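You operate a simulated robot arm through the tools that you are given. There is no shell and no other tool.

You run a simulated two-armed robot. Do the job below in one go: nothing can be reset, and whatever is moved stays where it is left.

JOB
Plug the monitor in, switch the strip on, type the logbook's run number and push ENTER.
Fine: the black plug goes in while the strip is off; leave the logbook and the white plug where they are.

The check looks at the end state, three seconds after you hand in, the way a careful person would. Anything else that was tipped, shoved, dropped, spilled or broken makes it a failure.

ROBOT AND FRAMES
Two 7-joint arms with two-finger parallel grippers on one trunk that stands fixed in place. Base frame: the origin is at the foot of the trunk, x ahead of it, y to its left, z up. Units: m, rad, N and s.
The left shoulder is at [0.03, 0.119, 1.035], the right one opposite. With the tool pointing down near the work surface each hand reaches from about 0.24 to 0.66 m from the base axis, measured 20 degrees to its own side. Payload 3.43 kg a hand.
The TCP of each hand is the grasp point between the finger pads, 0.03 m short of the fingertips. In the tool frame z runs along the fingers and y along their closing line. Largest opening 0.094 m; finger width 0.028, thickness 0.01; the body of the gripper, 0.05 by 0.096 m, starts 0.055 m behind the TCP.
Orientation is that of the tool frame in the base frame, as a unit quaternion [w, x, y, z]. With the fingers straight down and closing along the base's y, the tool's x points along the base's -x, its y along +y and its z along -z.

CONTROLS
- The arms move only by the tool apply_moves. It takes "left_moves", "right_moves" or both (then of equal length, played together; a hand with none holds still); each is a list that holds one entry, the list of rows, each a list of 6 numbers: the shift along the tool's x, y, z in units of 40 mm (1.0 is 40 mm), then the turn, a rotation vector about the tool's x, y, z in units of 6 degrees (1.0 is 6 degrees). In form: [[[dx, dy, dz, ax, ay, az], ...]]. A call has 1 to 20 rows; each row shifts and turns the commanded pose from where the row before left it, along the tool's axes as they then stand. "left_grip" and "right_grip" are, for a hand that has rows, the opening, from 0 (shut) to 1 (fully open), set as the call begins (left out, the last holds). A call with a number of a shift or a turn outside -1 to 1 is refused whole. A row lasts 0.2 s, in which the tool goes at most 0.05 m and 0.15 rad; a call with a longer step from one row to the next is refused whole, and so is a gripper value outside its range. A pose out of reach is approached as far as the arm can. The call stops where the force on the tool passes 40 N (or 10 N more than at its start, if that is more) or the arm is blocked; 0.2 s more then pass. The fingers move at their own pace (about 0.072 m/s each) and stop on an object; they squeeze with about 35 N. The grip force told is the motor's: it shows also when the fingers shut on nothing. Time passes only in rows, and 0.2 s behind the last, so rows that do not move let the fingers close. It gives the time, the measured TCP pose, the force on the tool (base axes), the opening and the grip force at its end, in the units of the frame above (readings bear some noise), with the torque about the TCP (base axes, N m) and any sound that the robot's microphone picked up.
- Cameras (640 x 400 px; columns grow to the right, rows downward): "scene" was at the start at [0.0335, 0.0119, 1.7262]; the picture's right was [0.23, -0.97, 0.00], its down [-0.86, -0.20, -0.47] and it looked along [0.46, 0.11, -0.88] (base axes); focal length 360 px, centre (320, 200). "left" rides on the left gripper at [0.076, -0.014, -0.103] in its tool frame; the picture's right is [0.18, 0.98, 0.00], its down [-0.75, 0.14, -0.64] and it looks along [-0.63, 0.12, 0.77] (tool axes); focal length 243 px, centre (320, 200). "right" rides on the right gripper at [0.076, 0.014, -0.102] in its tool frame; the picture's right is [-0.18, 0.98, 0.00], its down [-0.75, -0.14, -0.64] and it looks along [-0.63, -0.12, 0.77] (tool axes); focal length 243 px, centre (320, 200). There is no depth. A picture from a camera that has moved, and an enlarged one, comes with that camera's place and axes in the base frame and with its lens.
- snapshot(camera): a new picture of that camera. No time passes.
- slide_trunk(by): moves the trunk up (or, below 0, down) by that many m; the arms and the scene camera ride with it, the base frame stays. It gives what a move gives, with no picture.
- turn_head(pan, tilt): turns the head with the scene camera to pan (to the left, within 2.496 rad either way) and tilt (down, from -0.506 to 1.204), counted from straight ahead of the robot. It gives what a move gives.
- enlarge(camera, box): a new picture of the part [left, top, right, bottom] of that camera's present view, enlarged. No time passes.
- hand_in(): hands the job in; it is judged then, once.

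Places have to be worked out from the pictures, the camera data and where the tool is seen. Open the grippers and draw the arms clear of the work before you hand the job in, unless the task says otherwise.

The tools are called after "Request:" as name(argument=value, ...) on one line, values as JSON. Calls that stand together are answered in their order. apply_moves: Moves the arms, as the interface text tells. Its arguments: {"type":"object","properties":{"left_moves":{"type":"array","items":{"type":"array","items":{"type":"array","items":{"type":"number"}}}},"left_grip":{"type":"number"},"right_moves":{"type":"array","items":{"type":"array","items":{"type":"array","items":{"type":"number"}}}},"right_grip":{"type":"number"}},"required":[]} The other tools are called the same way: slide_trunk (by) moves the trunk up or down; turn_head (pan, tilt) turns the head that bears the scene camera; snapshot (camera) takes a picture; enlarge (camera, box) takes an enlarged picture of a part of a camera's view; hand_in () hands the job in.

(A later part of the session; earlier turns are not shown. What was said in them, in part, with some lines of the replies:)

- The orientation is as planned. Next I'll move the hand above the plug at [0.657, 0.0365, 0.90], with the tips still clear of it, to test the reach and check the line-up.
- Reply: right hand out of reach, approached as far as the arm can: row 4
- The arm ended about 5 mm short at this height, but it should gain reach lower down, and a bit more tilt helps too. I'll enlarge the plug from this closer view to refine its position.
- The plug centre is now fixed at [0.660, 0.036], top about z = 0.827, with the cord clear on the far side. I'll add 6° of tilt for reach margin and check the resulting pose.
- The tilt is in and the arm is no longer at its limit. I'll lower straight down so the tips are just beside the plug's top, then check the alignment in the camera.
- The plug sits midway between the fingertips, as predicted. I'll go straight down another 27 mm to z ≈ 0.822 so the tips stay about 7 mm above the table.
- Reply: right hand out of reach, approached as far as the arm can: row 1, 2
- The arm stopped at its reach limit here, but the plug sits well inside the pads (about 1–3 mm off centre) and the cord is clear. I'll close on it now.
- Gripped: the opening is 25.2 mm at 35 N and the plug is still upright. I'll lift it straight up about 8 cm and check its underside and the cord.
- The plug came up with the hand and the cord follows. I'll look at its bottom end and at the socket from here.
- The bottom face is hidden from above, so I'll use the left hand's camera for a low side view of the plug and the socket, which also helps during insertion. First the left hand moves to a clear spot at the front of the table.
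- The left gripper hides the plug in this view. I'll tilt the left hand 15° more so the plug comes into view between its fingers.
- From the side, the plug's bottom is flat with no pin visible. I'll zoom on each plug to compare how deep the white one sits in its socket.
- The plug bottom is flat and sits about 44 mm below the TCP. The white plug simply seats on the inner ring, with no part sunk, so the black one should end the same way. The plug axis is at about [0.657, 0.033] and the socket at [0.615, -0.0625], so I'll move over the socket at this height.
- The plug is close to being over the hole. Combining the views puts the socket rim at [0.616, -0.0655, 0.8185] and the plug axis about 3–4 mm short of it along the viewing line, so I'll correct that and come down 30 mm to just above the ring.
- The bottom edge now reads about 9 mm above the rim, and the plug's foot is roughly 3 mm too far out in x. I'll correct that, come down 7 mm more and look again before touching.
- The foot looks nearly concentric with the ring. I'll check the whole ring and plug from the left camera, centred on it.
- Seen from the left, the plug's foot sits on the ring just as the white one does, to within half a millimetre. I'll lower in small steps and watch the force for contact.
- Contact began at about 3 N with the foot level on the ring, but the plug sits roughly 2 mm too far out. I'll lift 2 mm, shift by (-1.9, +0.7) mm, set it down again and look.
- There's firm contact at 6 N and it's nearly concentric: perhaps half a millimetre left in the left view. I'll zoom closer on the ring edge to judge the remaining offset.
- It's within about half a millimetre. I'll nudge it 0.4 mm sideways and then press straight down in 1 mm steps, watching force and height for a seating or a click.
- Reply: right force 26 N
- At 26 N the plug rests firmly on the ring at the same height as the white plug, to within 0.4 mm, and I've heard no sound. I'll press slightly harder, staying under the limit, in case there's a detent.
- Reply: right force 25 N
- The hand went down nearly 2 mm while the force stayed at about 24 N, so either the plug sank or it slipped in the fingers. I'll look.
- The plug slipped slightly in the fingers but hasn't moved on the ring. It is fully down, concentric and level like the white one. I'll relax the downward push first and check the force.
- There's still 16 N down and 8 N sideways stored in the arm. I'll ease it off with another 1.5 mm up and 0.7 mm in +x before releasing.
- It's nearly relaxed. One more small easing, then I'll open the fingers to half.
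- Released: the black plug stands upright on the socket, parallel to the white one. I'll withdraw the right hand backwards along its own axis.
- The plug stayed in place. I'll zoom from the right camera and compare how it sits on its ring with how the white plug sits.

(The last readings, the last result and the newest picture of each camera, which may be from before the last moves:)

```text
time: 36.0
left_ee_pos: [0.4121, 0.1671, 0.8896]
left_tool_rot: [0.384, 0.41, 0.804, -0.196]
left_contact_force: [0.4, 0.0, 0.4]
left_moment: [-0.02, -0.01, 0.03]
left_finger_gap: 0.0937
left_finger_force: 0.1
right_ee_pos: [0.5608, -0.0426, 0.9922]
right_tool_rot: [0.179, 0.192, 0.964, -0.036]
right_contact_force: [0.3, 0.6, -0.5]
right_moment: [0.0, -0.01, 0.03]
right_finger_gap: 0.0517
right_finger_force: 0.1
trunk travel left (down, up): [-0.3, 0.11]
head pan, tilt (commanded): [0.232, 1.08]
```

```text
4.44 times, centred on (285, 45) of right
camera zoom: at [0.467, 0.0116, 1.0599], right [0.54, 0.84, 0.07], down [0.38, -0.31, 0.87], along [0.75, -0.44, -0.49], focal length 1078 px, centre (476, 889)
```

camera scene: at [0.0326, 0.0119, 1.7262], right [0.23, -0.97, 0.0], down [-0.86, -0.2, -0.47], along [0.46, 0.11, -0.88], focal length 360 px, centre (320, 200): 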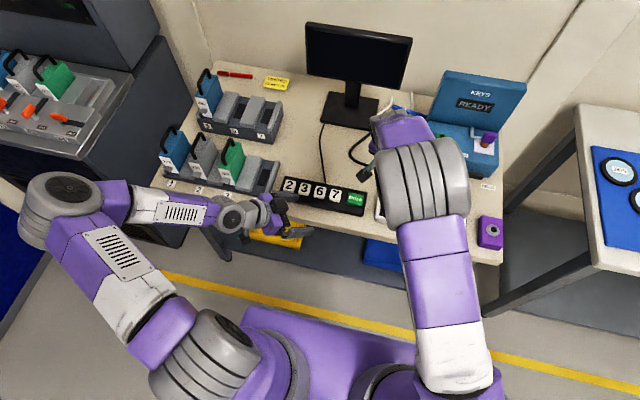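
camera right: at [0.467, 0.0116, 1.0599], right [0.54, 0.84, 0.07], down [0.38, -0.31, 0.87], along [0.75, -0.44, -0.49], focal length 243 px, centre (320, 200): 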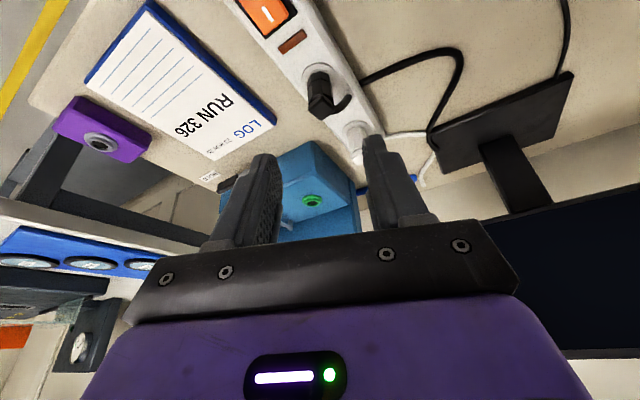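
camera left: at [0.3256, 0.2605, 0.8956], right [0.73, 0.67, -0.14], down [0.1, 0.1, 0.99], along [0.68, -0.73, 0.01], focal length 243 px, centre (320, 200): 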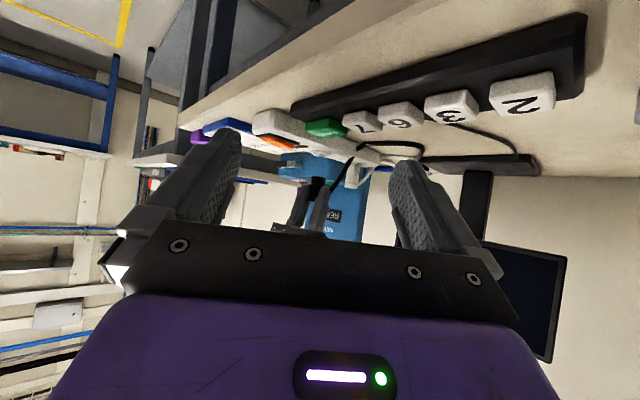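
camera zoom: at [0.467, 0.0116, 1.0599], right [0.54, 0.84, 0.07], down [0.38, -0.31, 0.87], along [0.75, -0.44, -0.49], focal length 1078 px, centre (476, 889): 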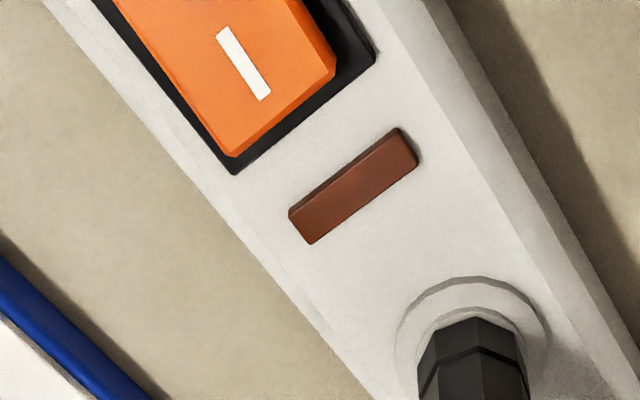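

The black plug sits exactly like the white one, and the lamp is dark, so the strip is still off. Next is the rocker: its "I" mark is at about [0.537, -0.065]. I'll turn the right hand square, close its fingers and come above the I end.

Request:
apply_moves(right_moves=[[[0, 0, 0, -0.336, 0, -0.875], [0, 0, 0, -0.336, 0, -0.875], [0, 0, 0, -0.336, 0, -0.875], [0, 0, 0, -0.336, 0, -0.875], [0, 0, 0, 0, 0, 0]]], right_grip=0)

Request:
apply_moves(right_moves=[[[0.412, -0.187, 0.665, 0, 0, 0], [0.412, -0.187, 0.665, 0, 0, 0], [0.412, -0.187, 0.665, 0, 0, 0], [0, 0, 0, 0, 0, 0]]])

Request:
snapshot(camera="right")

Request:
enlarge(camera="left", box=[240, 110, 380, 210])

```text
time: 37.2
left_ee_pos: [0.4121, 0.1681, 0.8894]
left_tool_rot: [0.384, 0.41, 0.804, -0.196]
left_contact_force: [0.1, 0.2, 0.1]
left_moment: [0.0, 0.0, 0.0]
left_finger_gap: 0.0938
left_finger_force: 0.1
right_ee_pos: [0.5598, -0.0411, 0.9902]
right_tool_rot: [0.182, -0.001, 0.983, 0.0]
right_contact_force: [0.2, 0.4, -0.1]
right_moment: [0.0, 0.01, -0.02]
right_finger_gap: 0.0001
right_finger_force: 32.8
trunk travel left (down, up): [-0.3, 0.11]
head pan, tilt (commanded): [0.232, 1.08]
```

```text
time: 38.2
left_ee_pos: [0.4132, 0.1677, 0.8903]
left_tool_rot: [0.384, 0.41, 0.804, -0.196]
left_contact_force: [-0.2, -0.6, 0.2]
left_moment: [-0.02, -0.04, 0.03]
left_finger_gap: 0.0943
left_finger_force: 0.1
right_ee_pos: [0.5425, -0.0644, 0.8994]
right_tool_rot: [0.182, 0.0, 0.983, 0.0]
right_contact_force: [-0.1, -0.3, -0.3]
right_moment: [-0.06, 0.02, 0.02]
right_finger_gap: 0.0001
right_finger_force: 32.6
trunk travel left (down, up): [-0.3, 0.11]
head pan, tilt (commanded): [0.232, 1.08]
```

```text
taken
camera right: at [0.4357, -0.0511, 0.9674], right [0.17, 0.98, 0.07], down [0.47, -0.14, 0.87], along [0.86, -0.12, -0.49], focal length 243 px, centre (320, 200)
```

right: 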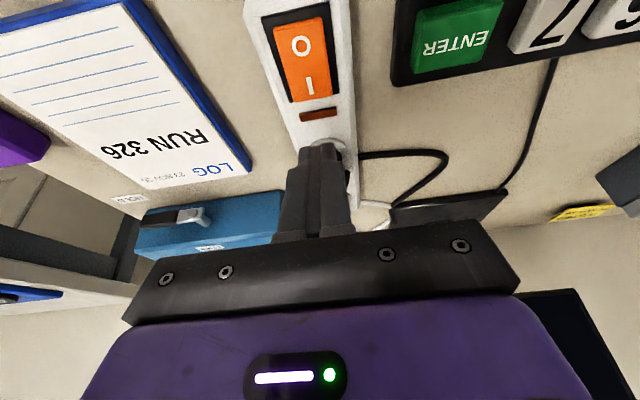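

```text
4.00 times, centred on (310, 160) of left
camera zoom: at [0.3254, 0.2607, 0.8957], right [0.73, 0.67, -0.14], down [0.1, 0.1, 0.99], along [0.68, -0.73, 0.01], focal length 970 px, centre (360, 360)
```

zoom: 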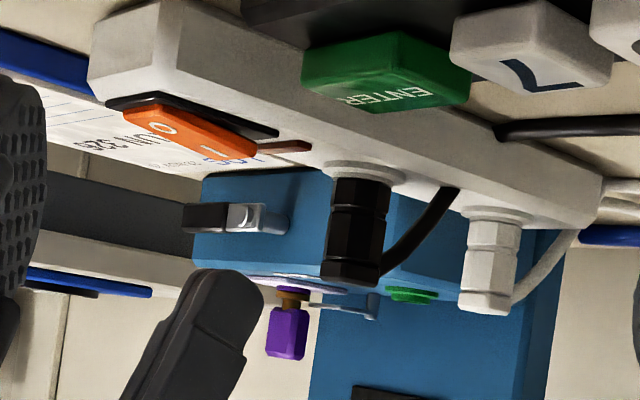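

The rocker's I end is raised and my closed fingertips are right above it. I'll come down 30 mm and then press in small steps.

Request:
apply_moves(right_moves=[[[0.09, 0, 0.233, 0, 0, 0], [0.09, 0, 0.233, 0, 0, 0], [0.09, 0, 0.233, 0, 0, 0], [0, 0, 0, 0, 0, 0]]])

Request:
enlarge(camera="left", box=[240, 110, 380, 210])

Request:
enlarge(camera="right", box=[260, 60, 380, 180])

```text
time: 39.2
left_ee_pos: [0.4112, 0.1673, 0.8887]
left_tool_rot: [0.384, 0.41, 0.804, -0.195]
left_contact_force: [0.6, 0.1, 0.2]
left_moment: [-0.02, 0.03, 0.0]
left_finger_gap: 0.0942
left_finger_force: 0.0
right_ee_pos: [0.5413, -0.0654, 0.8692]
right_tool_rot: [0.182, 0.0, 0.983, 0.0]
right_contact_force: [0.3, -0.3, -0.5]
right_moment: [0.01, 0.0, 0.02]
right_finger_gap: 0.0
right_finger_force: 33.2
trunk travel left (down, up): [-0.3, 0.11]
head pan, tilt (commanded): [0.232, 1.08]
```

```text
4.00 times, centred on (310, 160) of left
camera zoom: at [0.3255, 0.2606, 0.8956], right [0.73, 0.67, -0.14], down [0.1, 0.1, 0.99], along [0.68, -0.73, 0.01], focal length 970 px, centre (360, 360)
```

zoom: 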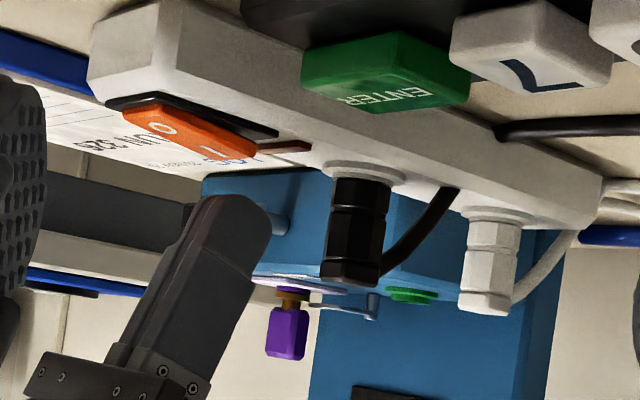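

```text
3.33 times, centred on (320, 120) of right
camera zoom: at [0.4351, -0.0515, 0.9374], right [0.17, 0.98, 0.07], down [0.47, -0.14, 0.87], along [0.86, -0.12, -0.49], focal length 809 px, centre (320, 467)
```

zoom: 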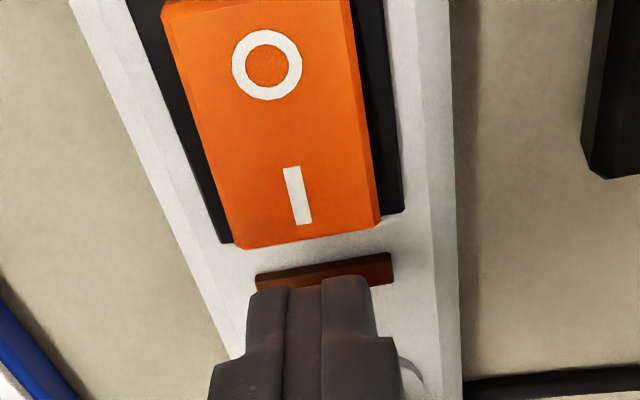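

The tips are about 14 mm above the rocker's raised I end and will land between the "I" mark and the end. I'll continue down and press.

Request:
apply_moves(right_moves=[[[0.054, 0, 0.14, 0, 0, 0], [0.054, 0, 0.14, 0, 0, 0], [0.018, 0, 0.0467, 0, 0, 0], [0, 0, 0, 0, 0, 0]]])

Request:
enlarge(camera="left", box=[240, 110, 340, 190])

```text
time: 40.2
left_ee_pos: [0.4124, 0.1685, 0.8897]
left_tool_rot: [0.384, 0.409, 0.805, -0.195]
left_contact_force: [-1.4, 0.4, 0.1]
left_moment: [0.02, -0.02, 0.02]
left_finger_gap: 0.0939
left_finger_force: 0.1
right_ee_pos: [0.5415, -0.0655, 0.8569]
right_tool_rot: [0.182, 0.0, 0.983, 0.0]
right_contact_force: [-0.3, 0.1, 0.7]
right_moment: [0.04, 0.0, 0.01]
right_finger_gap: 0.0
right_finger_force: 33.4
trunk travel left (down, up): [-0.3, 0.11]
head pan, tilt (commanded): [0.232, 1.08]
```

```text
5.00 times, centred on (290, 150) of left
camera zoom: at [0.3256, 0.2606, 0.8956], right [0.73, 0.67, -0.14], down [0.1, 0.1, 0.99], along [0.68, -0.73, 0.01], focal length 1213 px, centre (470, 450)
```

zoom: 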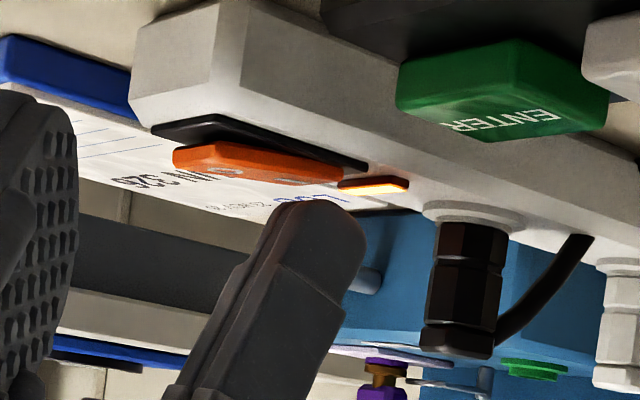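

The lamp is lit and the rocker has flipped, so the strip is on. I'll raise the right hand straight up and look at the monitor.

Request:
apply_moves(right_moves=[[[-0.09, 0, -0.233, 0, 0, 0], [-0.2, 0, -0.5, 0, 0, 0], [-0.3, 0, -0.7, 0, 0, 0], [-0.3, 0, -0.7, 0, 0, 0], [0, 0, 0, 0, 0, 0]]])

Request:
snapshot(camera="scene")

Request:
snapshot(camera="right")

```text
time: 41.4
left_ee_pos: [0.412, 0.1672, 0.8901]
left_tool_rot: [0.384, 0.41, 0.804, -0.196]
left_contact_force: [-0.7, 0.1, -0.3]
left_moment: [-0.04, -0.01, -0.02]
left_finger_gap: 0.0941
left_finger_force: 0.0
right_ee_pos: [0.5445, -0.0656, 0.9463]
right_tool_rot: [0.183, 0.0, 0.983, -0.001]
right_contact_force: [-0.6, 0.0, 0.2]
right_moment: [-0.02, -0.01, -0.01]
right_finger_gap: 0.0001
right_finger_force: 33.2
trunk travel left (down, up): [-0.3, 0.11]
head pan, tilt (commanded): [0.232, 1.08]
```

```text
taken
camera scene: at [0.034, 0.0118, 1.7262], right [0.23, -0.97, 0.0], down [-0.86, -0.2, -0.47], along [0.46, 0.11, -0.88], focal length 360 px, centre (320, 200)
```

scene: 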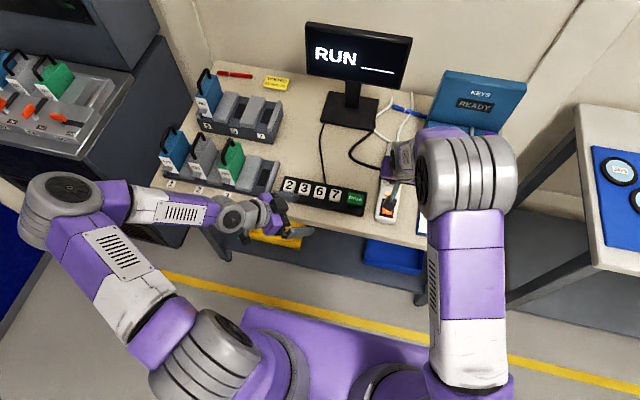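

```text
taken
camera right: at [0.4384, -0.0519, 1.0149], right [0.17, 0.98, 0.07], down [0.47, -0.14, 0.87], along [0.86, -0.12, -0.49], focal length 243 px, centre (320, 200)
```

right: 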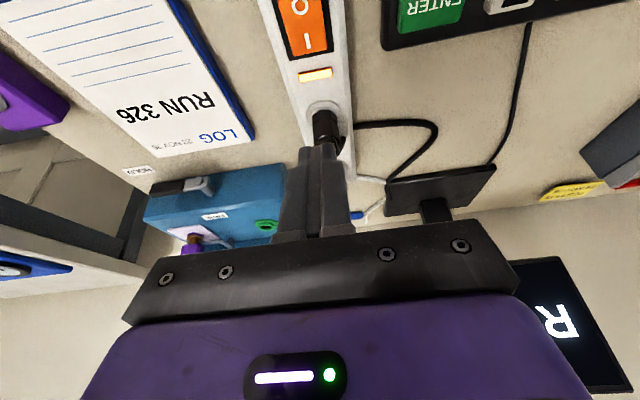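

The monitor came on and shows "RUN ___", so the plug and strip both work. I'll pull the right hand well back to the right, close the left fingers and turn the left hand square for typing.

Request:
apply_moves(right_moves=[[[0.3175, -0.75, -0.568, 0, 0, 0], [0.3175, -0.75, -0.568, 0, 0, 0], [0.3175, -0.75, -0.568, 0, 0, 0], [0.3175, -0.75, -0.568, 0, 0, 0], [0.3175, -0.75, -0.568, 0, 0, 0], [0.3175, -0.75, -0.568, 0, 0, 0]]])

Request:
apply_moves(left_moves=[[[0, 0, 0, 0, 1, 0], [0, 0, 0, 0, 1, 0], [0, 0, 0, 0, 1, 0], [0, 0, 0, 0, 1, 0], [0, 0, 0, 0, 1, 0], [0, 0, 0, -0.358, 0, -0.933], [0, 0, 0, -0.358, 0, -0.933], [0, 0, 0, -0.358, 0, -0.933], [0, 0, 0, -0.358, 0, -0.933], [0, 0, 0, -0.358, 0, -0.933], [0, 0, 0, -0.358, 0, -0.933], [0, 0, 0, -0.358, 0, -0.933], [0, 0, 0, -0.358, 0, -0.933], [0, 0, 0, -0.358, 0, -0.933], [-0.27, 0, -0.7, 0, 0, 0], [-0.27, 0, -0.7, 0, 0, 0], [0, 0, 0, 0, 0, 0]]], left_grip=0)

Request:
snapshot(camera="left")

Request:
snapshot(camera="scene")

```text
time: 42.8
left_ee_pos: [0.4121, 0.1666, 0.8905]
left_tool_rot: [0.384, 0.41, 0.804, -0.195]
left_contact_force: [0.2, -0.3, -0.3]
left_moment: [0.02, -0.01, 0.0]
left_finger_gap: 0.0939
left_finger_force: 0.0
right_ee_pos: [0.4222, -0.2438, 1.0494]
right_tool_rot: [0.182, -0.001, 0.983, 0.001]
right_contact_force: [-1.2, -0.2, 0.1]
right_moment: [0.0, -0.01, 0.0]
right_finger_gap: 0.0001
right_finger_force: 33.0
trunk travel left (down, up): [-0.3, 0.11]
head pan, tilt (commanded): [0.232, 1.08]
```

```text
time: 46.4
left_ee_pos: [0.4115, 0.1677, 0.9501]
left_tool_rot: [0.183, 0.0, 0.983, 0.0]
left_contact_force: [0.4, 0.6, 0.7]
left_moment: [-0.03, 0.0, -0.01]
left_finger_gap: 0.0001
left_finger_force: 33.0
right_ee_pos: [0.4243, -0.2421, 1.0483]
right_tool_rot: [0.182, 0.0, 0.983, 0.0]
right_contact_force: [-0.4, -0.3, -0.1]
right_moment: [0.01, -0.03, -0.01]
right_finger_gap: 0.0
right_finger_force: 33.2
trunk travel left (down, up): [-0.3, 0.11]
head pan, tilt (commanded): [0.232, 1.08]
```

```text
taken
camera left: at [0.3043, 0.1507, 1.0192], right [-0.17, 0.98, -0.07], down [0.47, 0.14, 0.87], along [0.86, 0.12, -0.49], focal length 243 px, centre (320, 200)
```

left: 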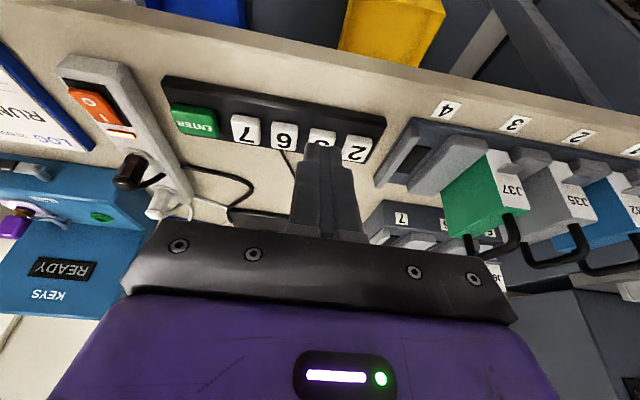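

```text
taken
camera scene: at [0.0339, 0.0122, 1.7262], right [0.23, -0.97, 0.0], down [-0.86, -0.2, -0.47], along [0.46, 0.11, -0.88], focal length 360 px, centre (320, 200)
```

scene: 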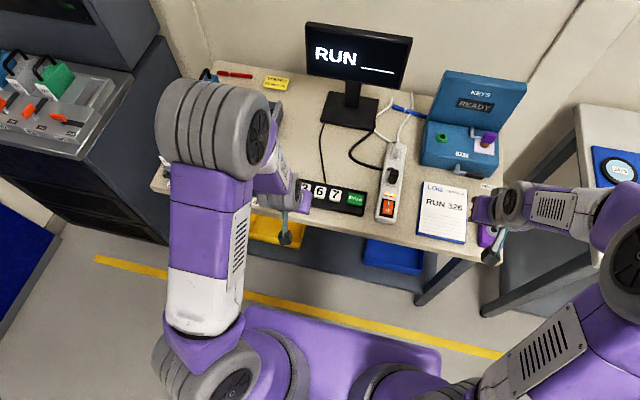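

Everything is in place. I'll enlarge the keypad from the left and scene cameras to work out each key's position.

Request:
enlarge(camera="left", box=[150, 60, 400, 200])

Request:
enlarge(camera="scene", box=[290, 160, 410, 235])

Request:
enlarge(camera="scene", box=[415, 170, 475, 250])

```text
2.56 times, centred on (275, 130) of left
camera zoom: at [0.3043, 0.1507, 1.0192], right [-0.17, 0.98, -0.07], down [0.47, 0.14, 0.87], along [0.86, 0.12, -0.49], focal length 621 px, centre (435, 379)
```

zoom: 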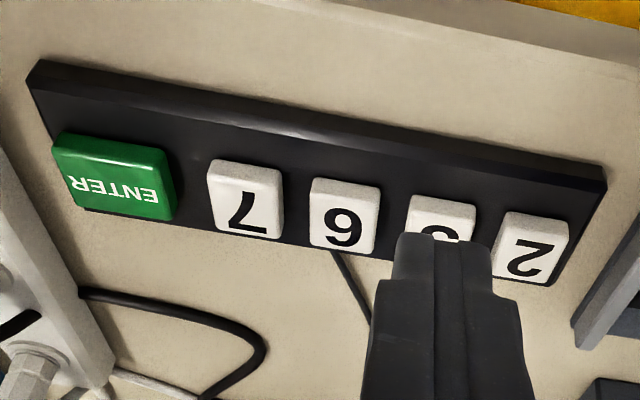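

```text
5.33 times, centred on (350, 198) of scene
camera zoom: at [0.0339, 0.0122, 1.7262], right [0.23, -0.97, 0.0], down [-0.86, -0.2, -0.47], along [0.46, 0.11, -0.88], focal length 1919 px, centre (160, 213)
```

zoom: 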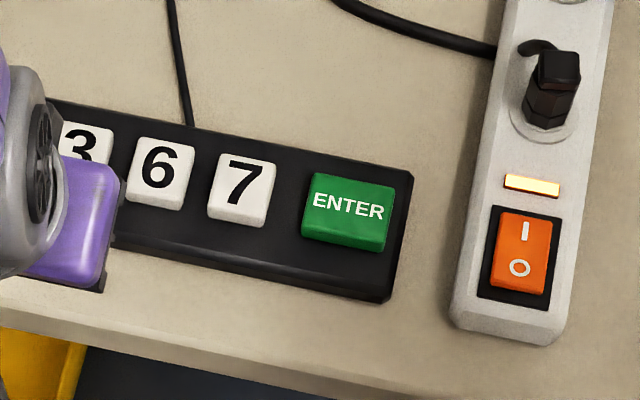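

```text
5.00 times, centred on (445, 210) of scene
camera zoom: at [0.0339, 0.0122, 1.7262], right [0.23, -0.97, 0.0], down [-0.86, -0.2, -0.47], along [0.46, 0.11, -0.88], focal length 1799 px, centre (-305, 150)
```

zoom: 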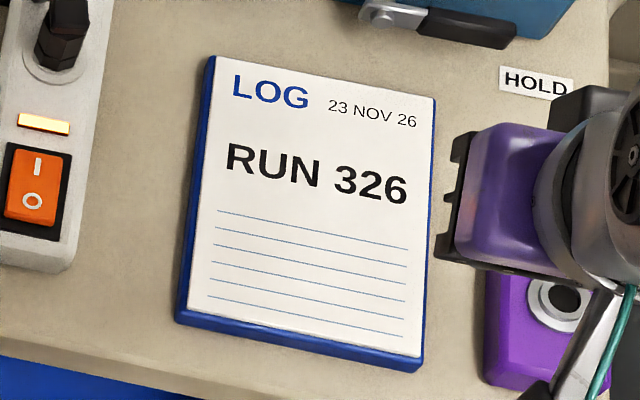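

The log clearly reads RUN 326. Key centres are 3 at [0.538, 0.178], 2 at [0.538, 0.227], 6 at [0.539, 0.131] and ENTER at [0.541, 0.027], with tops near z = 0.803. I'll move the closed left fingertips above key 3.

Request:
apply_moves(left_moves=[[[-0.447, 0.0515, 0.6, 0, 0, 0], [-0.447, 0.0515, 0.6, 0, 0, 0], [-0.447, 0.0515, 0.6, 0, 0, 0], [-0.447, 0.0515, 0.6, 0, 0, 0], [-0.447, 0.0515, 0.6, 0, 0, 0], [0, 0, 0, 0, 0, 0]]])

Request:
snapshot(camera="left")

Request:
snapshot(camera="right")

Request:
snapshot(camera="scene")

```text
time: 47.8
left_ee_pos: [0.5386, 0.1777, 0.8671]
left_tool_rot: [0.183, 0.0, 0.983, 0.0]
left_contact_force: [0.7, 0.0, -0.4]
left_moment: [-0.01, -0.02, -0.01]
left_finger_gap: 0.0
left_finger_force: 33.1
right_ee_pos: [0.4243, -0.2437, 1.0491]
right_tool_rot: [0.183, 0.0, 0.983, 0.0]
right_contact_force: [0.3, -0.4, -0.8]
right_moment: [-0.01, -0.01, 0.01]
right_finger_gap: 0.0
right_finger_force: 32.9
trunk travel left (down, up): [-0.3, 0.11]
head pan, tilt (commanded): [0.232, 1.08]
```

```text
taken
camera left: at [0.4306, 0.1619, 0.9363], right [-0.17, 0.98, -0.07], down [0.47, 0.14, 0.87], along [0.86, 0.12, -0.49], focal length 243 px, centre (320, 200)
```

left: 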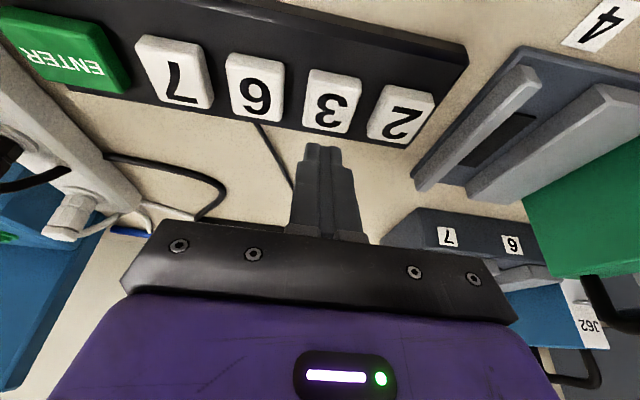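

```text
taken
camera right: at [0.3169, -0.2294, 1.1163], right [0.17, 0.98, 0.07], down [0.47, -0.14, 0.87], along [0.86, -0.12, -0.49], focal length 243 px, centre (320, 200)
```

right: 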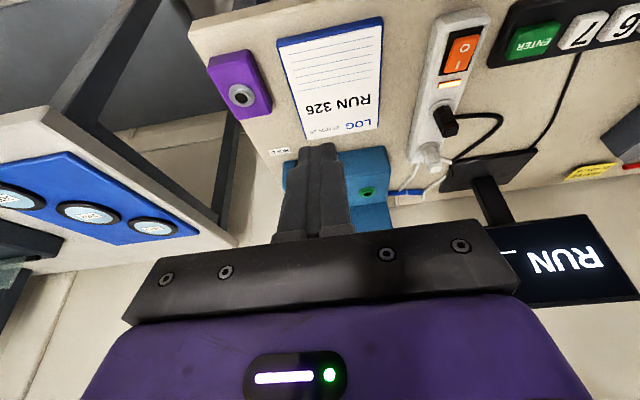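

```text
taken
camera scene: at [0.0328, 0.0117, 1.7263], right [0.23, -0.97, 0.0], down [-0.86, -0.2, -0.47], along [0.46, 0.11, -0.88], focal length 360 px, centre (320, 200)
```

scene: 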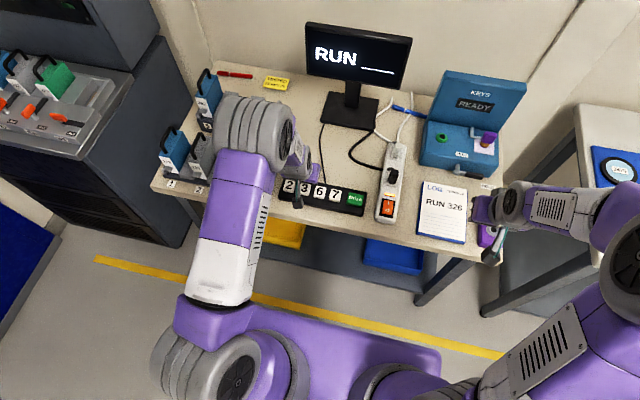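

The fingertips line up with the 3 key. I'll lower 24 mm, check the clearance, and then press in small steps.

Request:
apply_moves(left_moves=[[[0.072, 0.04, 0.186, 0, 0, 0], [0.072, 0, 0.186, 0, 0, 0], [0.072, 0, 0.186, 0, 0, 0], [0, 0, 0, 0, 0, 0]]])

Request:
enlarge(camera="left", box=[220, 60, 440, 200])

```text
time: 48.8
left_ee_pos: [0.5397, 0.1796, 0.8445]
left_tool_rot: [0.182, -0.001, 0.983, 0.0]
left_contact_force: [0.4, -0.4, 0.1]
left_moment: [0.02, 0.01, -0.02]
left_finger_gap: 0.0003
left_finger_force: 33.2
right_ee_pos: [0.4235, -0.2431, 1.0478]
right_tool_rot: [0.182, -0.001, 0.983, 0.0]
right_contact_force: [-0.9, 0.3, -0.1]
right_moment: [-0.02, 0.01, 0.01]
right_finger_gap: 0.0
right_finger_force: 32.8
trunk travel left (down, up): [-0.3, 0.11]
head pan, tilt (commanded): [0.232, 1.08]
```

```text
2.86 times, centred on (330, 130) of left
camera zoom: at [0.4315, 0.1635, 0.9138], right [-0.17, 0.98, -0.07], down [0.47, 0.14, 0.87], along [0.86, 0.12, -0.49], focal length 693 px, centre (291, 400)
```

zoom: 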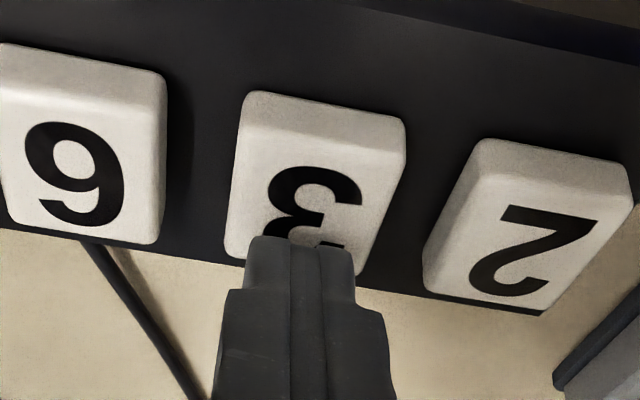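

The tips will land near the middle of key 3. I'll press down 8 mm more in 2 mm steps and check the force and the monitor.

Request:
apply_moves(left_moves=[[[0.018, 0, 0.0467, 0, 0, 0], [0.018, 0, 0.0467, 0, 0, 0], [0.018, 0, 0.0467, 0, 0, 0], [0.018, 0, 0.0467, 0, 0, 0]]])

Request:
enlarge(camera="left", box=[220, 60, 440, 200])

Request:
enlarge(camera="scene", box=[300, 10, 420, 90])

```text
time: 49.8
left_ee_pos: [0.5392, 0.1786, 0.8393]
left_tool_rot: [0.184, 0.0, 0.983, 0.0]
left_contact_force: [-5.3, -0.4, 13.8]
left_moment: [0.03, 0.2, 0.0]
left_finger_gap: 0.0
left_finger_force: 33.5
right_ee_pos: [0.4229, -0.2437, 1.0494]
right_tool_rot: [0.183, 0.0, 0.983, 0.001]
right_contact_force: [0.5, -0.2, -0.1]
right_moment: [-0.01, -0.01, 0.02]
right_finger_gap: 0.0001
right_finger_force: 33.0
trunk travel left (down, up): [-0.3, 0.11]
head pan, tilt (commanded): [0.232, 1.08]
heard: click
```

```text
2.86 times, centred on (330, 130) of left
camera zoom: at [0.4313, 0.1635, 0.908], right [-0.17, 0.98, -0.07], down [0.47, 0.14, 0.87], along [0.87, 0.12, -0.49], focal length 693 px, centre (291, 400)
```

zoom: 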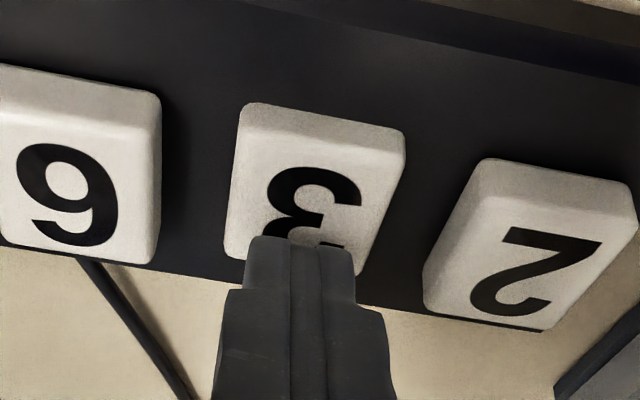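

```text
5.00 times, centred on (360, 50) of scene
camera zoom: at [0.0314, 0.0114, 1.7264], right [0.23, -0.97, 0.0], down [-0.86, -0.2, -0.47], along [0.46, 0.11, -0.88], focal length 1799 px, centre (120, 950)
```

zoom: 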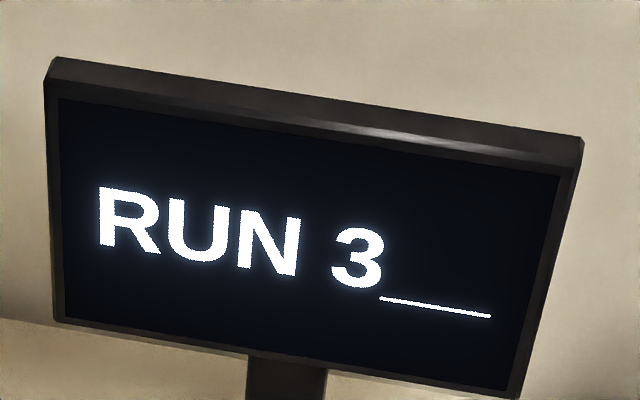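

A click, and the monitor shows "RUN 3__". I'll lift off key 3 and move sideways 48 mm to key 2.

Request:
apply_moves(left_moves=[[[-0.072, 0, -0.186, 0, 0, 0], [-0.072, 0, -0.186, 0, 0, 0], [-0.072, 0, -0.186, 0, 0, 0], [0, 0.6, 0, 0, 0, 0], [0, 0.6, 0, 0, 0, 0], [0, 0, 0, 0, 0, 0]]])

Request:
enlarge(camera="left", box=[220, 60, 440, 200])

Request:
enlarge(camera="scene", box=[300, 10, 420, 90])

```text
time: 51.2
left_ee_pos: [0.5387, 0.227, 0.8638]
left_tool_rot: [0.182, 0.0, 0.983, 0.0]
left_contact_force: [-0.1, 0.5, -0.6]
left_moment: [0.01, -0.02, 0.0]
left_finger_gap: 0.0001
left_finger_force: 33.3
right_ee_pos: [0.4254, -0.2436, 1.0484]
right_tool_rot: [0.183, 0.0, 0.983, 0.0]
right_contact_force: [-0.3, -0.4, 0.3]
right_moment: [-0.02, 0.0, 0.01]
right_finger_gap: 0.0002
right_finger_force: 32.8
trunk travel left (down, up): [-0.3, 0.11]
head pan, tilt (commanded): [0.232, 1.08]
```

```text
2.86 times, centred on (330, 130) of left
camera zoom: at [0.4317, 0.2117, 0.9317], right [-0.17, 0.98, -0.07], down [0.47, 0.14, 0.87], along [0.86, 0.12, -0.49], focal length 693 px, centre (291, 400)
```

zoom: 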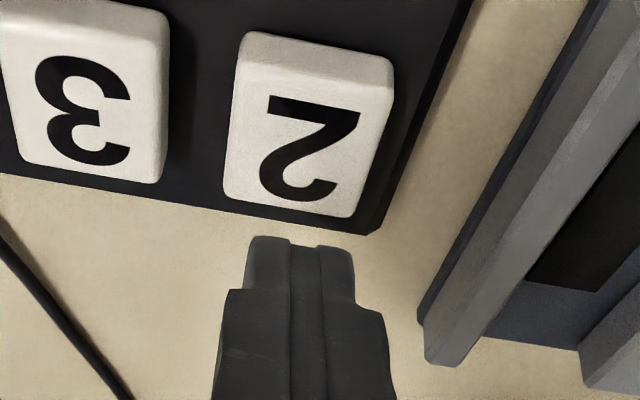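

```text
5.00 times, centred on (360, 50) of scene
camera zoom: at [0.0335, 0.0116, 1.7262], right [0.23, -0.97, 0.0], down [-0.86, -0.2, -0.47], along [0.46, 0.11, -0.88], focal length 1799 px, centre (120, 950)
```

zoom: 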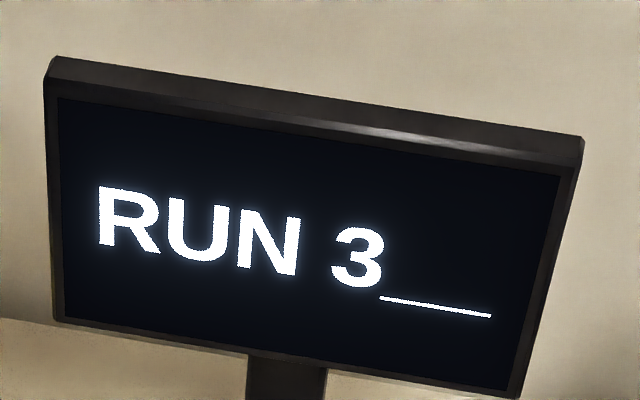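

Display still "RUN 3__", and the tips are centred on key 2. I'll press it.

Request:
apply_moves(left_moves=[[[0.072, 0, 0.186, 0, 0, 0], [0.072, 0, 0.186, 0, 0, 0], [0.018, 0, 0.0467, 0, 0, 0], [0.018, 0, 0.0467, 0, 0, 0], [0.018, 0, 0.0467, 0, 0, 0], [0.018, 0, 0.0467, 0, 0, 0]]])

Request:
enlarge(camera="scene", box=[300, 10, 420, 90])

```text
time: 52.6
left_ee_pos: [0.5394, 0.2272, 0.8391]
left_tool_rot: [0.183, 0.0, 0.983, 0.0]
left_contact_force: [-4.5, 3.0, 15.4]
left_moment: [0.11, 0.23, -0.06]
left_finger_gap: 0.0
left_finger_force: 32.7
right_ee_pos: [0.4227, -0.2436, 1.0489]
right_tool_rot: [0.183, 0.0, 0.983, 0.0]
right_contact_force: [-0.4, -0.1, -0.2]
right_moment: [0.0, 0.01, 0.01]
right_finger_gap: 0.0001
right_finger_force: 32.7
trunk travel left (down, up): [-0.3, 0.11]
head pan, tilt (commanded): [0.232, 1.08]
heard: click
```

```text
5.00 times, centred on (360, 50) of scene
camera zoom: at [0.0311, 0.0115, 1.7264], right [0.23, -0.97, 0.0], down [-0.86, -0.2, -0.47], along [0.46, 0.11, -0.88], focal length 1799 px, centre (120, 950)
```

zoom: 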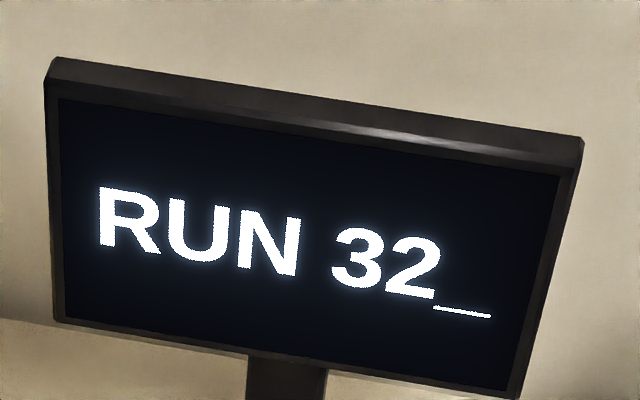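

"RUN 32_" after one click. I'll lift and move 95 mm to the right, above key 6.

Request:
apply_moves(left_moves=[[[-0.072, 0, -0.186, 0, 0, 0], [-0.072, 0, -0.186, 0, 0, 0], [-0.072, 0, -0.186, 0, 0, 0], [0, -0.797, 0, 0, 0, 0], [0, -0.797, 0, 0, 0, 0], [0, -0.797, 0, 0, 0, 0], [0, 0, 0, 0, 0, 0]]])

Request:
enlarge(camera="left", box=[220, 60, 440, 200])

Request:
enlarge(camera="scene", box=[300, 10, 420, 90])

```text
time: 54.2
left_ee_pos: [0.5386, 0.1316, 0.8604]
left_tool_rot: [0.182, 0.0, 0.983, 0.0]
left_contact_force: [-0.2, 0.4, -0.9]
left_moment: [-0.01, 0.0, 0.01]
left_finger_gap: 0.0
left_finger_force: 33.3
right_ee_pos: [0.4249, -0.2425, 1.0481]
right_tool_rot: [0.182, 0.0, 0.983, 0.0]
right_contact_force: [-0.7, -0.2, -0.1]
right_moment: [-0.05, 0.0, -0.02]
right_finger_gap: 0.0
right_finger_force: 33.3
trunk travel left (down, up): [-0.3, 0.11]
head pan, tilt (commanded): [0.232, 1.08]
```

```text
2.86 times, centred on (330, 130) of left
camera zoom: at [0.4301, 0.1151, 0.9288], right [-0.17, 0.98, -0.07], down [0.47, 0.14, 0.87], along [0.86, 0.12, -0.49], focal length 693 px, centre (291, 400)
```

zoom: 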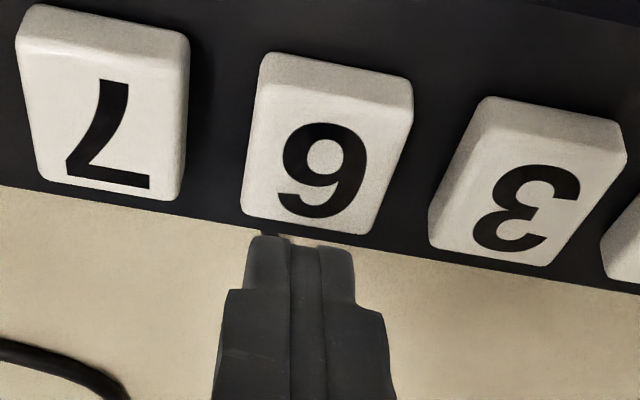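

```text
5.00 times, centred on (360, 50) of scene
camera zoom: at [0.0336, 0.0129, 1.7262], right [0.23, -0.97, 0.0], down [-0.86, -0.2, -0.47], along [0.46, 0.11, -0.88], focal length 1799 px, centre (120, 950)
```

zoom: 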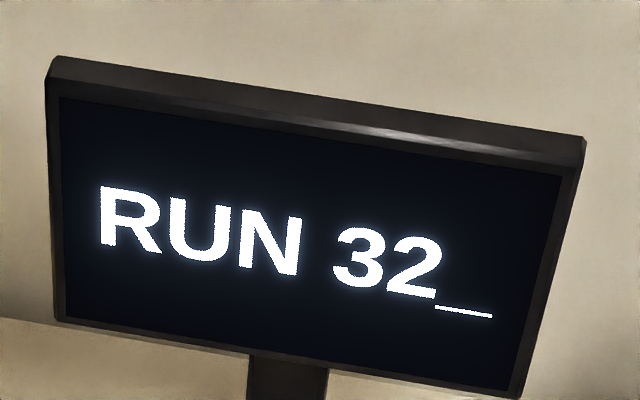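

Key 6 is next; it's a couple of millimetres left of the tips, so I'll correct that while pressing.

Request:
apply_moves(left_moves=[[[0.072, 0.06, 0.186, 0, 0, 0], [0.072, 0, 0.186, 0, 0, 0], [0.018, 0, 0.0467, 0, 0, 0], [0.018, 0, 0.0467, 0, 0, 0], [0.018, 0, 0.0467, 0, 0, 0], [0.018, 0, 0.0467, 0, 0, 0]]])

Request:
enlarge(camera="scene", box=[300, 10, 420, 90])

```text
time: 55.6
left_ee_pos: [0.5382, 0.134, 0.8384]
left_tool_rot: [0.183, 0.0, 0.983, 0.001]
left_contact_force: [-6.9, -0.3, 16.8]
left_moment: [-0.01, 0.26, 0.0]
left_finger_gap: 0.0001
left_finger_force: 33.2
right_ee_pos: [0.4226, -0.2425, 1.0484]
right_tool_rot: [0.183, -0.001, 0.983, 0.001]
right_contact_force: [-1.0, 1.0, 0.5]
right_moment: [0.01, 0.04, 0.02]
right_finger_gap: 0.0003
right_finger_force: 33.2
trunk travel left (down, up): [-0.3, 0.11]
head pan, tilt (commanded): [0.232, 1.08]
heard: click
```

```text
5.00 times, centred on (360, 50) of scene
camera zoom: at [0.031, 0.0114, 1.7265], right [0.23, -0.97, 0.0], down [-0.86, -0.2, -0.47], along [0.46, 0.11, -0.88], focal length 1799 px, centre (120, 950)
```

zoom: 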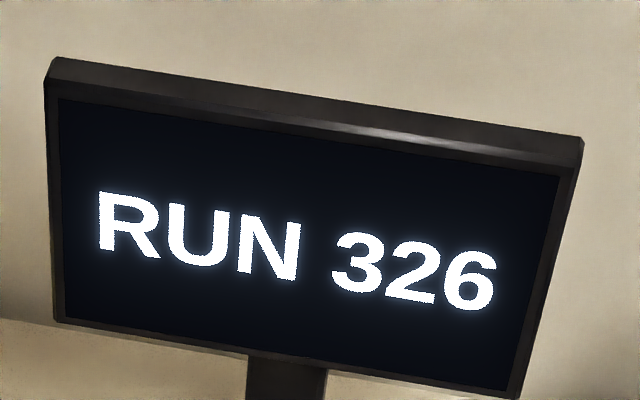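

"RUN 326" is on the screen. I'll lift and move across to ENTER.

Request:
apply_moves(left_moves=[[[-0.072, 0, -0.186, 0, 0, 0], [-0.072, 0, -0.186, 0, 0, 0], [-0.072, 0, -0.186, 0, 0, 0], [0, -0.89, 0, 0, 0, 0], [0, -0.89, 0, 0, 0, 0], [0, -0.89, 0, 0, 0, 0], [0, 0, 0, 0, 0, 0]]])

Request:
enlarge(camera="left", box=[220, 60, 440, 200])

Request:
enlarge(camera="scene", box=[300, 10, 420, 90])

```text
time: 57.2
left_ee_pos: [0.5388, 0.0295, 0.8613]
left_tool_rot: [0.182, 0.0, 0.983, -0.001]
left_contact_force: [0.0, 0.0, -0.4]
left_moment: [0.0, 0.04, 0.02]
left_finger_gap: 0.0
left_finger_force: 33.4
right_ee_pos: [0.4254, -0.2424, 1.048]
right_tool_rot: [0.182, 0.0, 0.983, -0.001]
right_contact_force: [0.3, -0.2, -0.4]
right_moment: [0.02, 0.01, 0.01]
right_finger_gap: 0.0001
right_finger_force: 33.2
trunk travel left (down, up): [-0.3, 0.11]
head pan, tilt (commanded): [0.232, 1.08]
```

```text
2.86 times, centred on (330, 130) of left
camera zoom: at [0.4315, 0.0132, 0.9306], right [-0.17, 0.98, -0.07], down [0.47, 0.14, 0.87], along [0.86, 0.12, -0.49], focal length 693 px, centre (291, 400)
```

zoom: 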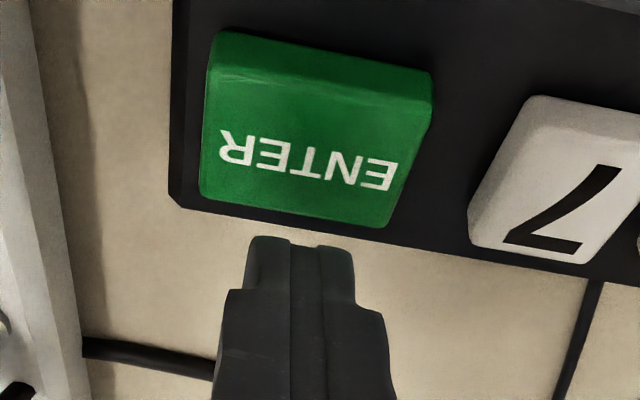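

```text
5.00 times, centred on (360, 50) of scene
camera zoom: at [0.0337, 0.013, 1.7262], right [0.23, -0.97, 0.0], down [-0.86, -0.2, -0.47], along [0.46, 0.11, -0.88], focal length 1799 px, centre (120, 950)
```

zoom: 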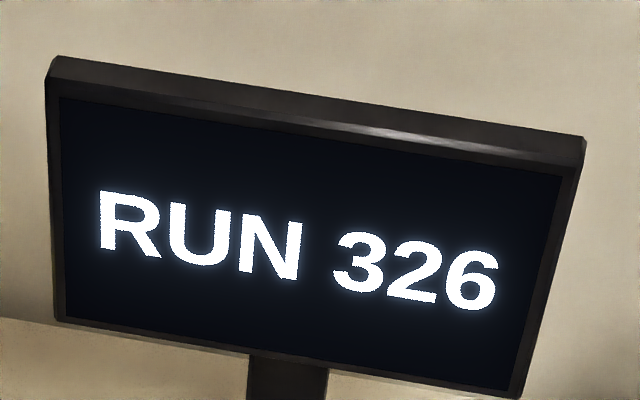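

The number still reads 326 and the tips line up with the middle of ENTER. I'll press it the same way.

Request:
apply_moves(left_moves=[[[0.072, 0, 0.186, 0, 0, 0], [0.072, 0, 0.186, 0, 0, 0], [0.018, 0, 0.0467, 0, 0, 0], [0.018, 0, 0.0467, 0, 0, 0], [0.018, 0, 0.0467, 0, 0, 0], [0.018, 0, 0.0467, 0, 0, 0]]])

Request:
enlarge(camera="scene", box=[300, 10, 420, 90])

```text
time: 58.6
left_ee_pos: [0.5391, 0.0292, 0.8391]
left_tool_rot: [0.184, 0.001, 0.983, 0.0]
left_contact_force: [-4.7, 5.5, 20.1]
left_moment: [0.18, 0.25, -0.07]
left_finger_gap: 0.0
left_finger_force: 33.0
right_ee_pos: [0.4229, -0.2422, 1.0487]
right_tool_rot: [0.183, 0.0, 0.983, 0.0]
right_contact_force: [0.0, 0.0, 0.3]
right_moment: [0.01, 0.03, 0.02]
right_finger_gap: 0.0
right_finger_force: 32.6
trunk travel left (down, up): [-0.3, 0.11]
head pan, tilt (commanded): [0.232, 1.08]
heard: click
```

```text
5.00 times, centred on (360, 50) of scene
camera zoom: at [0.0307, 0.0125, 1.7265], right [0.23, -0.97, 0.0], down [-0.86, -0.2, -0.47], along [0.46, 0.11, -0.88], focal length 1799 px, centre (120, 950)
```

zoom: 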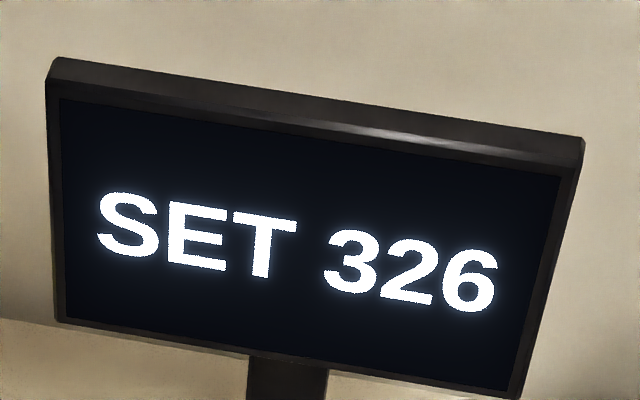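

The monitor shows "SET 326". I'll lift the left hand straight up, draw it back to the left, and then open both grippers in clear air.

Request:
apply_moves(left_moves=[[[-0.072, 0, -0.186, 0, 0, 0], [-0.072, 0, -0.186, 0, 0, 0], [-0.072, 0, -0.186, 0, 0, 0], [-0.27, 0, -0.7, 0, 0, 0], [-0.27, 0, -0.7, 0, 0, 0], [0.378, 0.75, -0.412, 0, 0, 0], [0.378, 0.75, -0.412, 0, 0, 0], [0.378, 0.75, -0.412, 0, 0, 0], [0.378, 0.75, -0.412, 0, 0, 0], [0.378, 0.75, -0.412, 0, 0, 0]]])

Request:
apply_moves(left_moves=[[[0, 0, 0, 0, 0, 0], [0, 0, 0, 0, 0, 0], [0, 0, 0, 0, 0, 0], [0, 0, 0, 0, 0, 0]]], left_grip=1, right_moves=[[[0, 0, 0, 0, 0, 0], [0, 0, 0, 0, 0, 0], [0, 0, 0, 0, 0, 0], [0, 0, 0, 0, 0, 0]]], right_grip=1)

Request:
snapshot(camera="scene")

Request:
enlarge(camera="scene", box=[360, 90, 500, 250])

Request:
snapshot(camera="right")

```text
time: 60.8
left_ee_pos: [0.4382, 0.1781, 0.9711]
left_tool_rot: [0.182, 0.001, 0.983, 0.0]
left_contact_force: [-0.5, 0.7, -0.9]
left_moment: [-0.07, 0.02, 0.01]
left_finger_gap: 0.0
left_finger_force: 33.0
right_ee_pos: [0.4242, -0.2422, 1.0485]
right_tool_rot: [0.182, 0.0, 0.983, 0.0]
right_contact_force: [-0.4, 0.2, 0.2]
right_moment: [-0.03, 0.01, 0.02]
right_finger_gap: 0.0002
right_finger_force: 33.2
trunk travel left (down, up): [-0.3, 0.11]
head pan, tilt (commanded): [0.232, 1.08]
```

```text
time: 61.8
left_ee_pos: [0.439, 0.1773, 0.9703]
left_tool_rot: [0.182, 0.001, 0.983, 0.0]
left_contact_force: [0.0, 0.2, -0.2]
left_moment: [0.02, 0.03, -0.05]
left_finger_gap: 0.094
left_finger_force: 0.1
right_ee_pos: [0.4241, -0.2431, 1.0482]
right_tool_rot: [0.183, 0.0, 0.983, 0.0]
right_contact_force: [0.5, 0.0, -0.1]
right_moment: [0.01, 0.0, 0.0]
right_finger_gap: 0.0938
right_finger_force: 0.0
trunk travel left (down, up): [-0.3, 0.11]
head pan, tilt (commanded): [0.232, 1.08]
```

```text
taken
camera scene: at [0.0336, 0.0118, 1.7262], right [0.23, -0.97, 0.0], down [-0.86, -0.2, -0.47], along [0.46, 0.11, -0.88], focal length 360 px, centre (320, 200)
```

scene: 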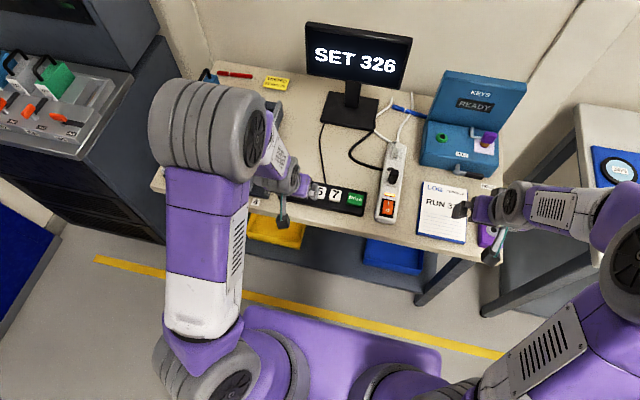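

```text
2.50 times, centred on (430, 170) of scene
camera zoom: at [0.0336, 0.0118, 1.7262], right [0.23, -0.97, 0.0], down [-0.86, -0.2, -0.47], along [0.46, 0.11, -0.88], focal length 900 px, centre (45, 275)
```

zoom: 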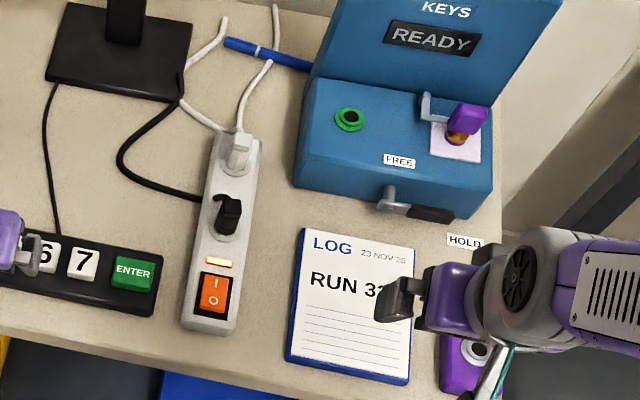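

```text
taken
camera right: at [0.3174, -0.2293, 1.1161], right [0.17, 0.98, 0.07], down [0.47, -0.14, 0.87], along [0.86, -0.12, -0.49], focal length 243 px, centre (320, 200)
```

right: 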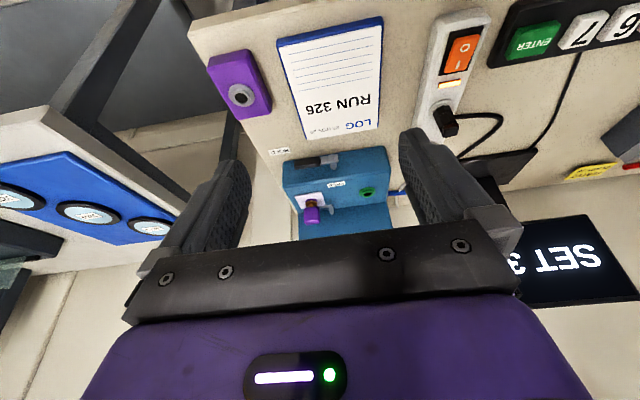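

The job shows as done: SET 326, lamp lit, the log, the white plug and everything else where they were. I'll draw both open hands further up and back, and check the plug once more.

Request:
apply_moves(left_moves=[[[-0.176, 0.6, -0.736, 0, 0, 0], [-0.176, 0.6, -0.736, 0, 0, 0], [-0.176, 0.6, -0.736, 0, 0, 0], [-0.176, 0.6, -0.736, 0, 0, 0], [-0.176, 0.6, -0.736, 0, 0, 0]]], right_moves=[[[0.032, -0.15, -0.334, 0, 0, 0], [0.032, -0.15, -0.334, 0, 0, 0], [0.032, -0.15, -0.334, 0, 0, 0], [0.032, -0.15, -0.334, 0, 0, 0], [0.032, -0.15, -0.334, 0, 0, 0]]])

Request:
snapshot(camera="scene")

Request:
enlarge(camera="scene", box=[360, 130, 420, 230])

Request:
enlarge(camera="left", box=[0, 60, 260, 230])

```text
time: 63.0
left_ee_pos: [0.4178, 0.2996, 1.1234]
left_tool_rot: [0.182, 0.0, 0.983, 0.0]
left_contact_force: [1.6, 0.3, -0.1]
left_moment: [0.01, 0.01, -0.01]
left_finger_gap: 0.0938
left_finger_force: 0.0
right_ee_pos: [0.3933, -0.2746, 1.1088]
right_tool_rot: [0.183, 0.001, 0.983, -0.001]
right_contact_force: [-0.3, 0.5, 0.6]
right_moment: [0.01, 0.01, 0.03]
right_finger_gap: 0.0939
right_finger_force: 0.0
trunk travel left (down, up): [-0.3, 0.11]
head pan, tilt (commanded): [0.232, 1.08]
```

```text
taken
camera scene: at [0.0318, 0.0122, 1.7262], right [0.23, -0.97, 0.0], down [-0.86, -0.2, -0.47], along [0.46, 0.11, -0.88], focal length 360 px, centre (320, 200)
```

scene: 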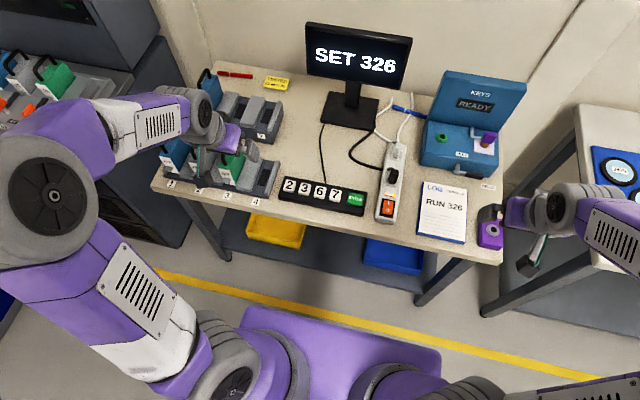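

```text
4.00 times, centred on (390, 180) of scene
camera zoom: at [0.0318, 0.0122, 1.7262], right [0.23, -0.97, 0.0], down [-0.86, -0.2, -0.47], along [0.46, 0.11, -0.88], focal length 1439 px, centre (40, 280)
```

zoom: 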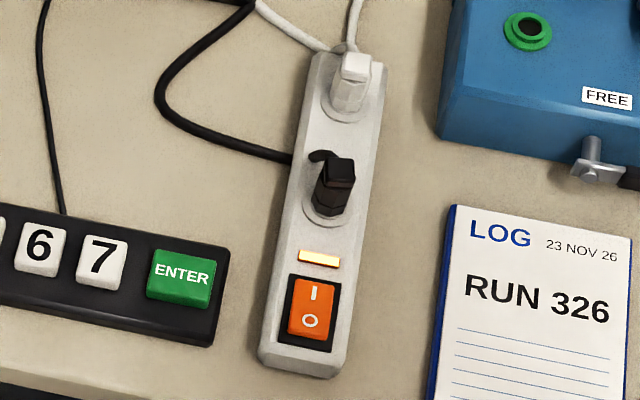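

```text
2.35 times, centred on (130, 145) of left
camera zoom: at [0.3099, 0.2835, 1.1924], right [-0.17, 0.98, -0.07], down [0.47, 0.14, 0.87], along [0.86, 0.12, -0.49], focal length 571 px, centre (767, 329)
```

zoom: 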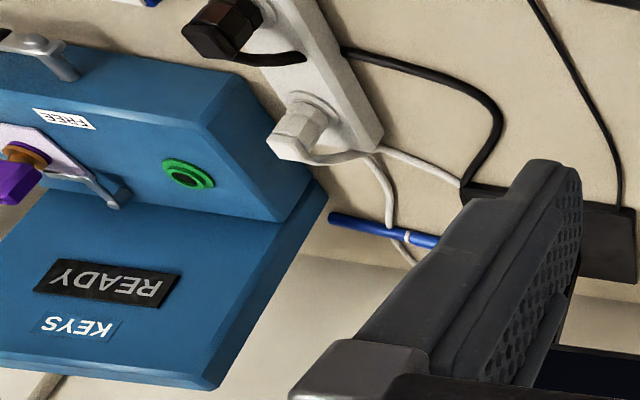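

The plug stands seated and upright, the strip is on and its lamp is lit. The monitor reads SET 326 to match the log, both grippers are open and clear, and nothing else has moved. I'm handing in.

Request:
hand_in()

```text
The job is handed in.
```

The job is done and handed in. The black plug went in while the strip was off. I then switched the strip on, and its lamp lit. I typed the logbook's run number, 326, and pushed ENTER, and the monitor now shows "SET 326".

- **Plug:** I felt no snap or click as it went in. It rests upright on the socket ring at the same height as the white plug, and the monitor came on from it.
- **Left alone:** The logbook and the white plug weren't touched. Nothing else in the last pictures looks moved.
- **Arms:** Both grippers are open and both arms are drawn back from the table.
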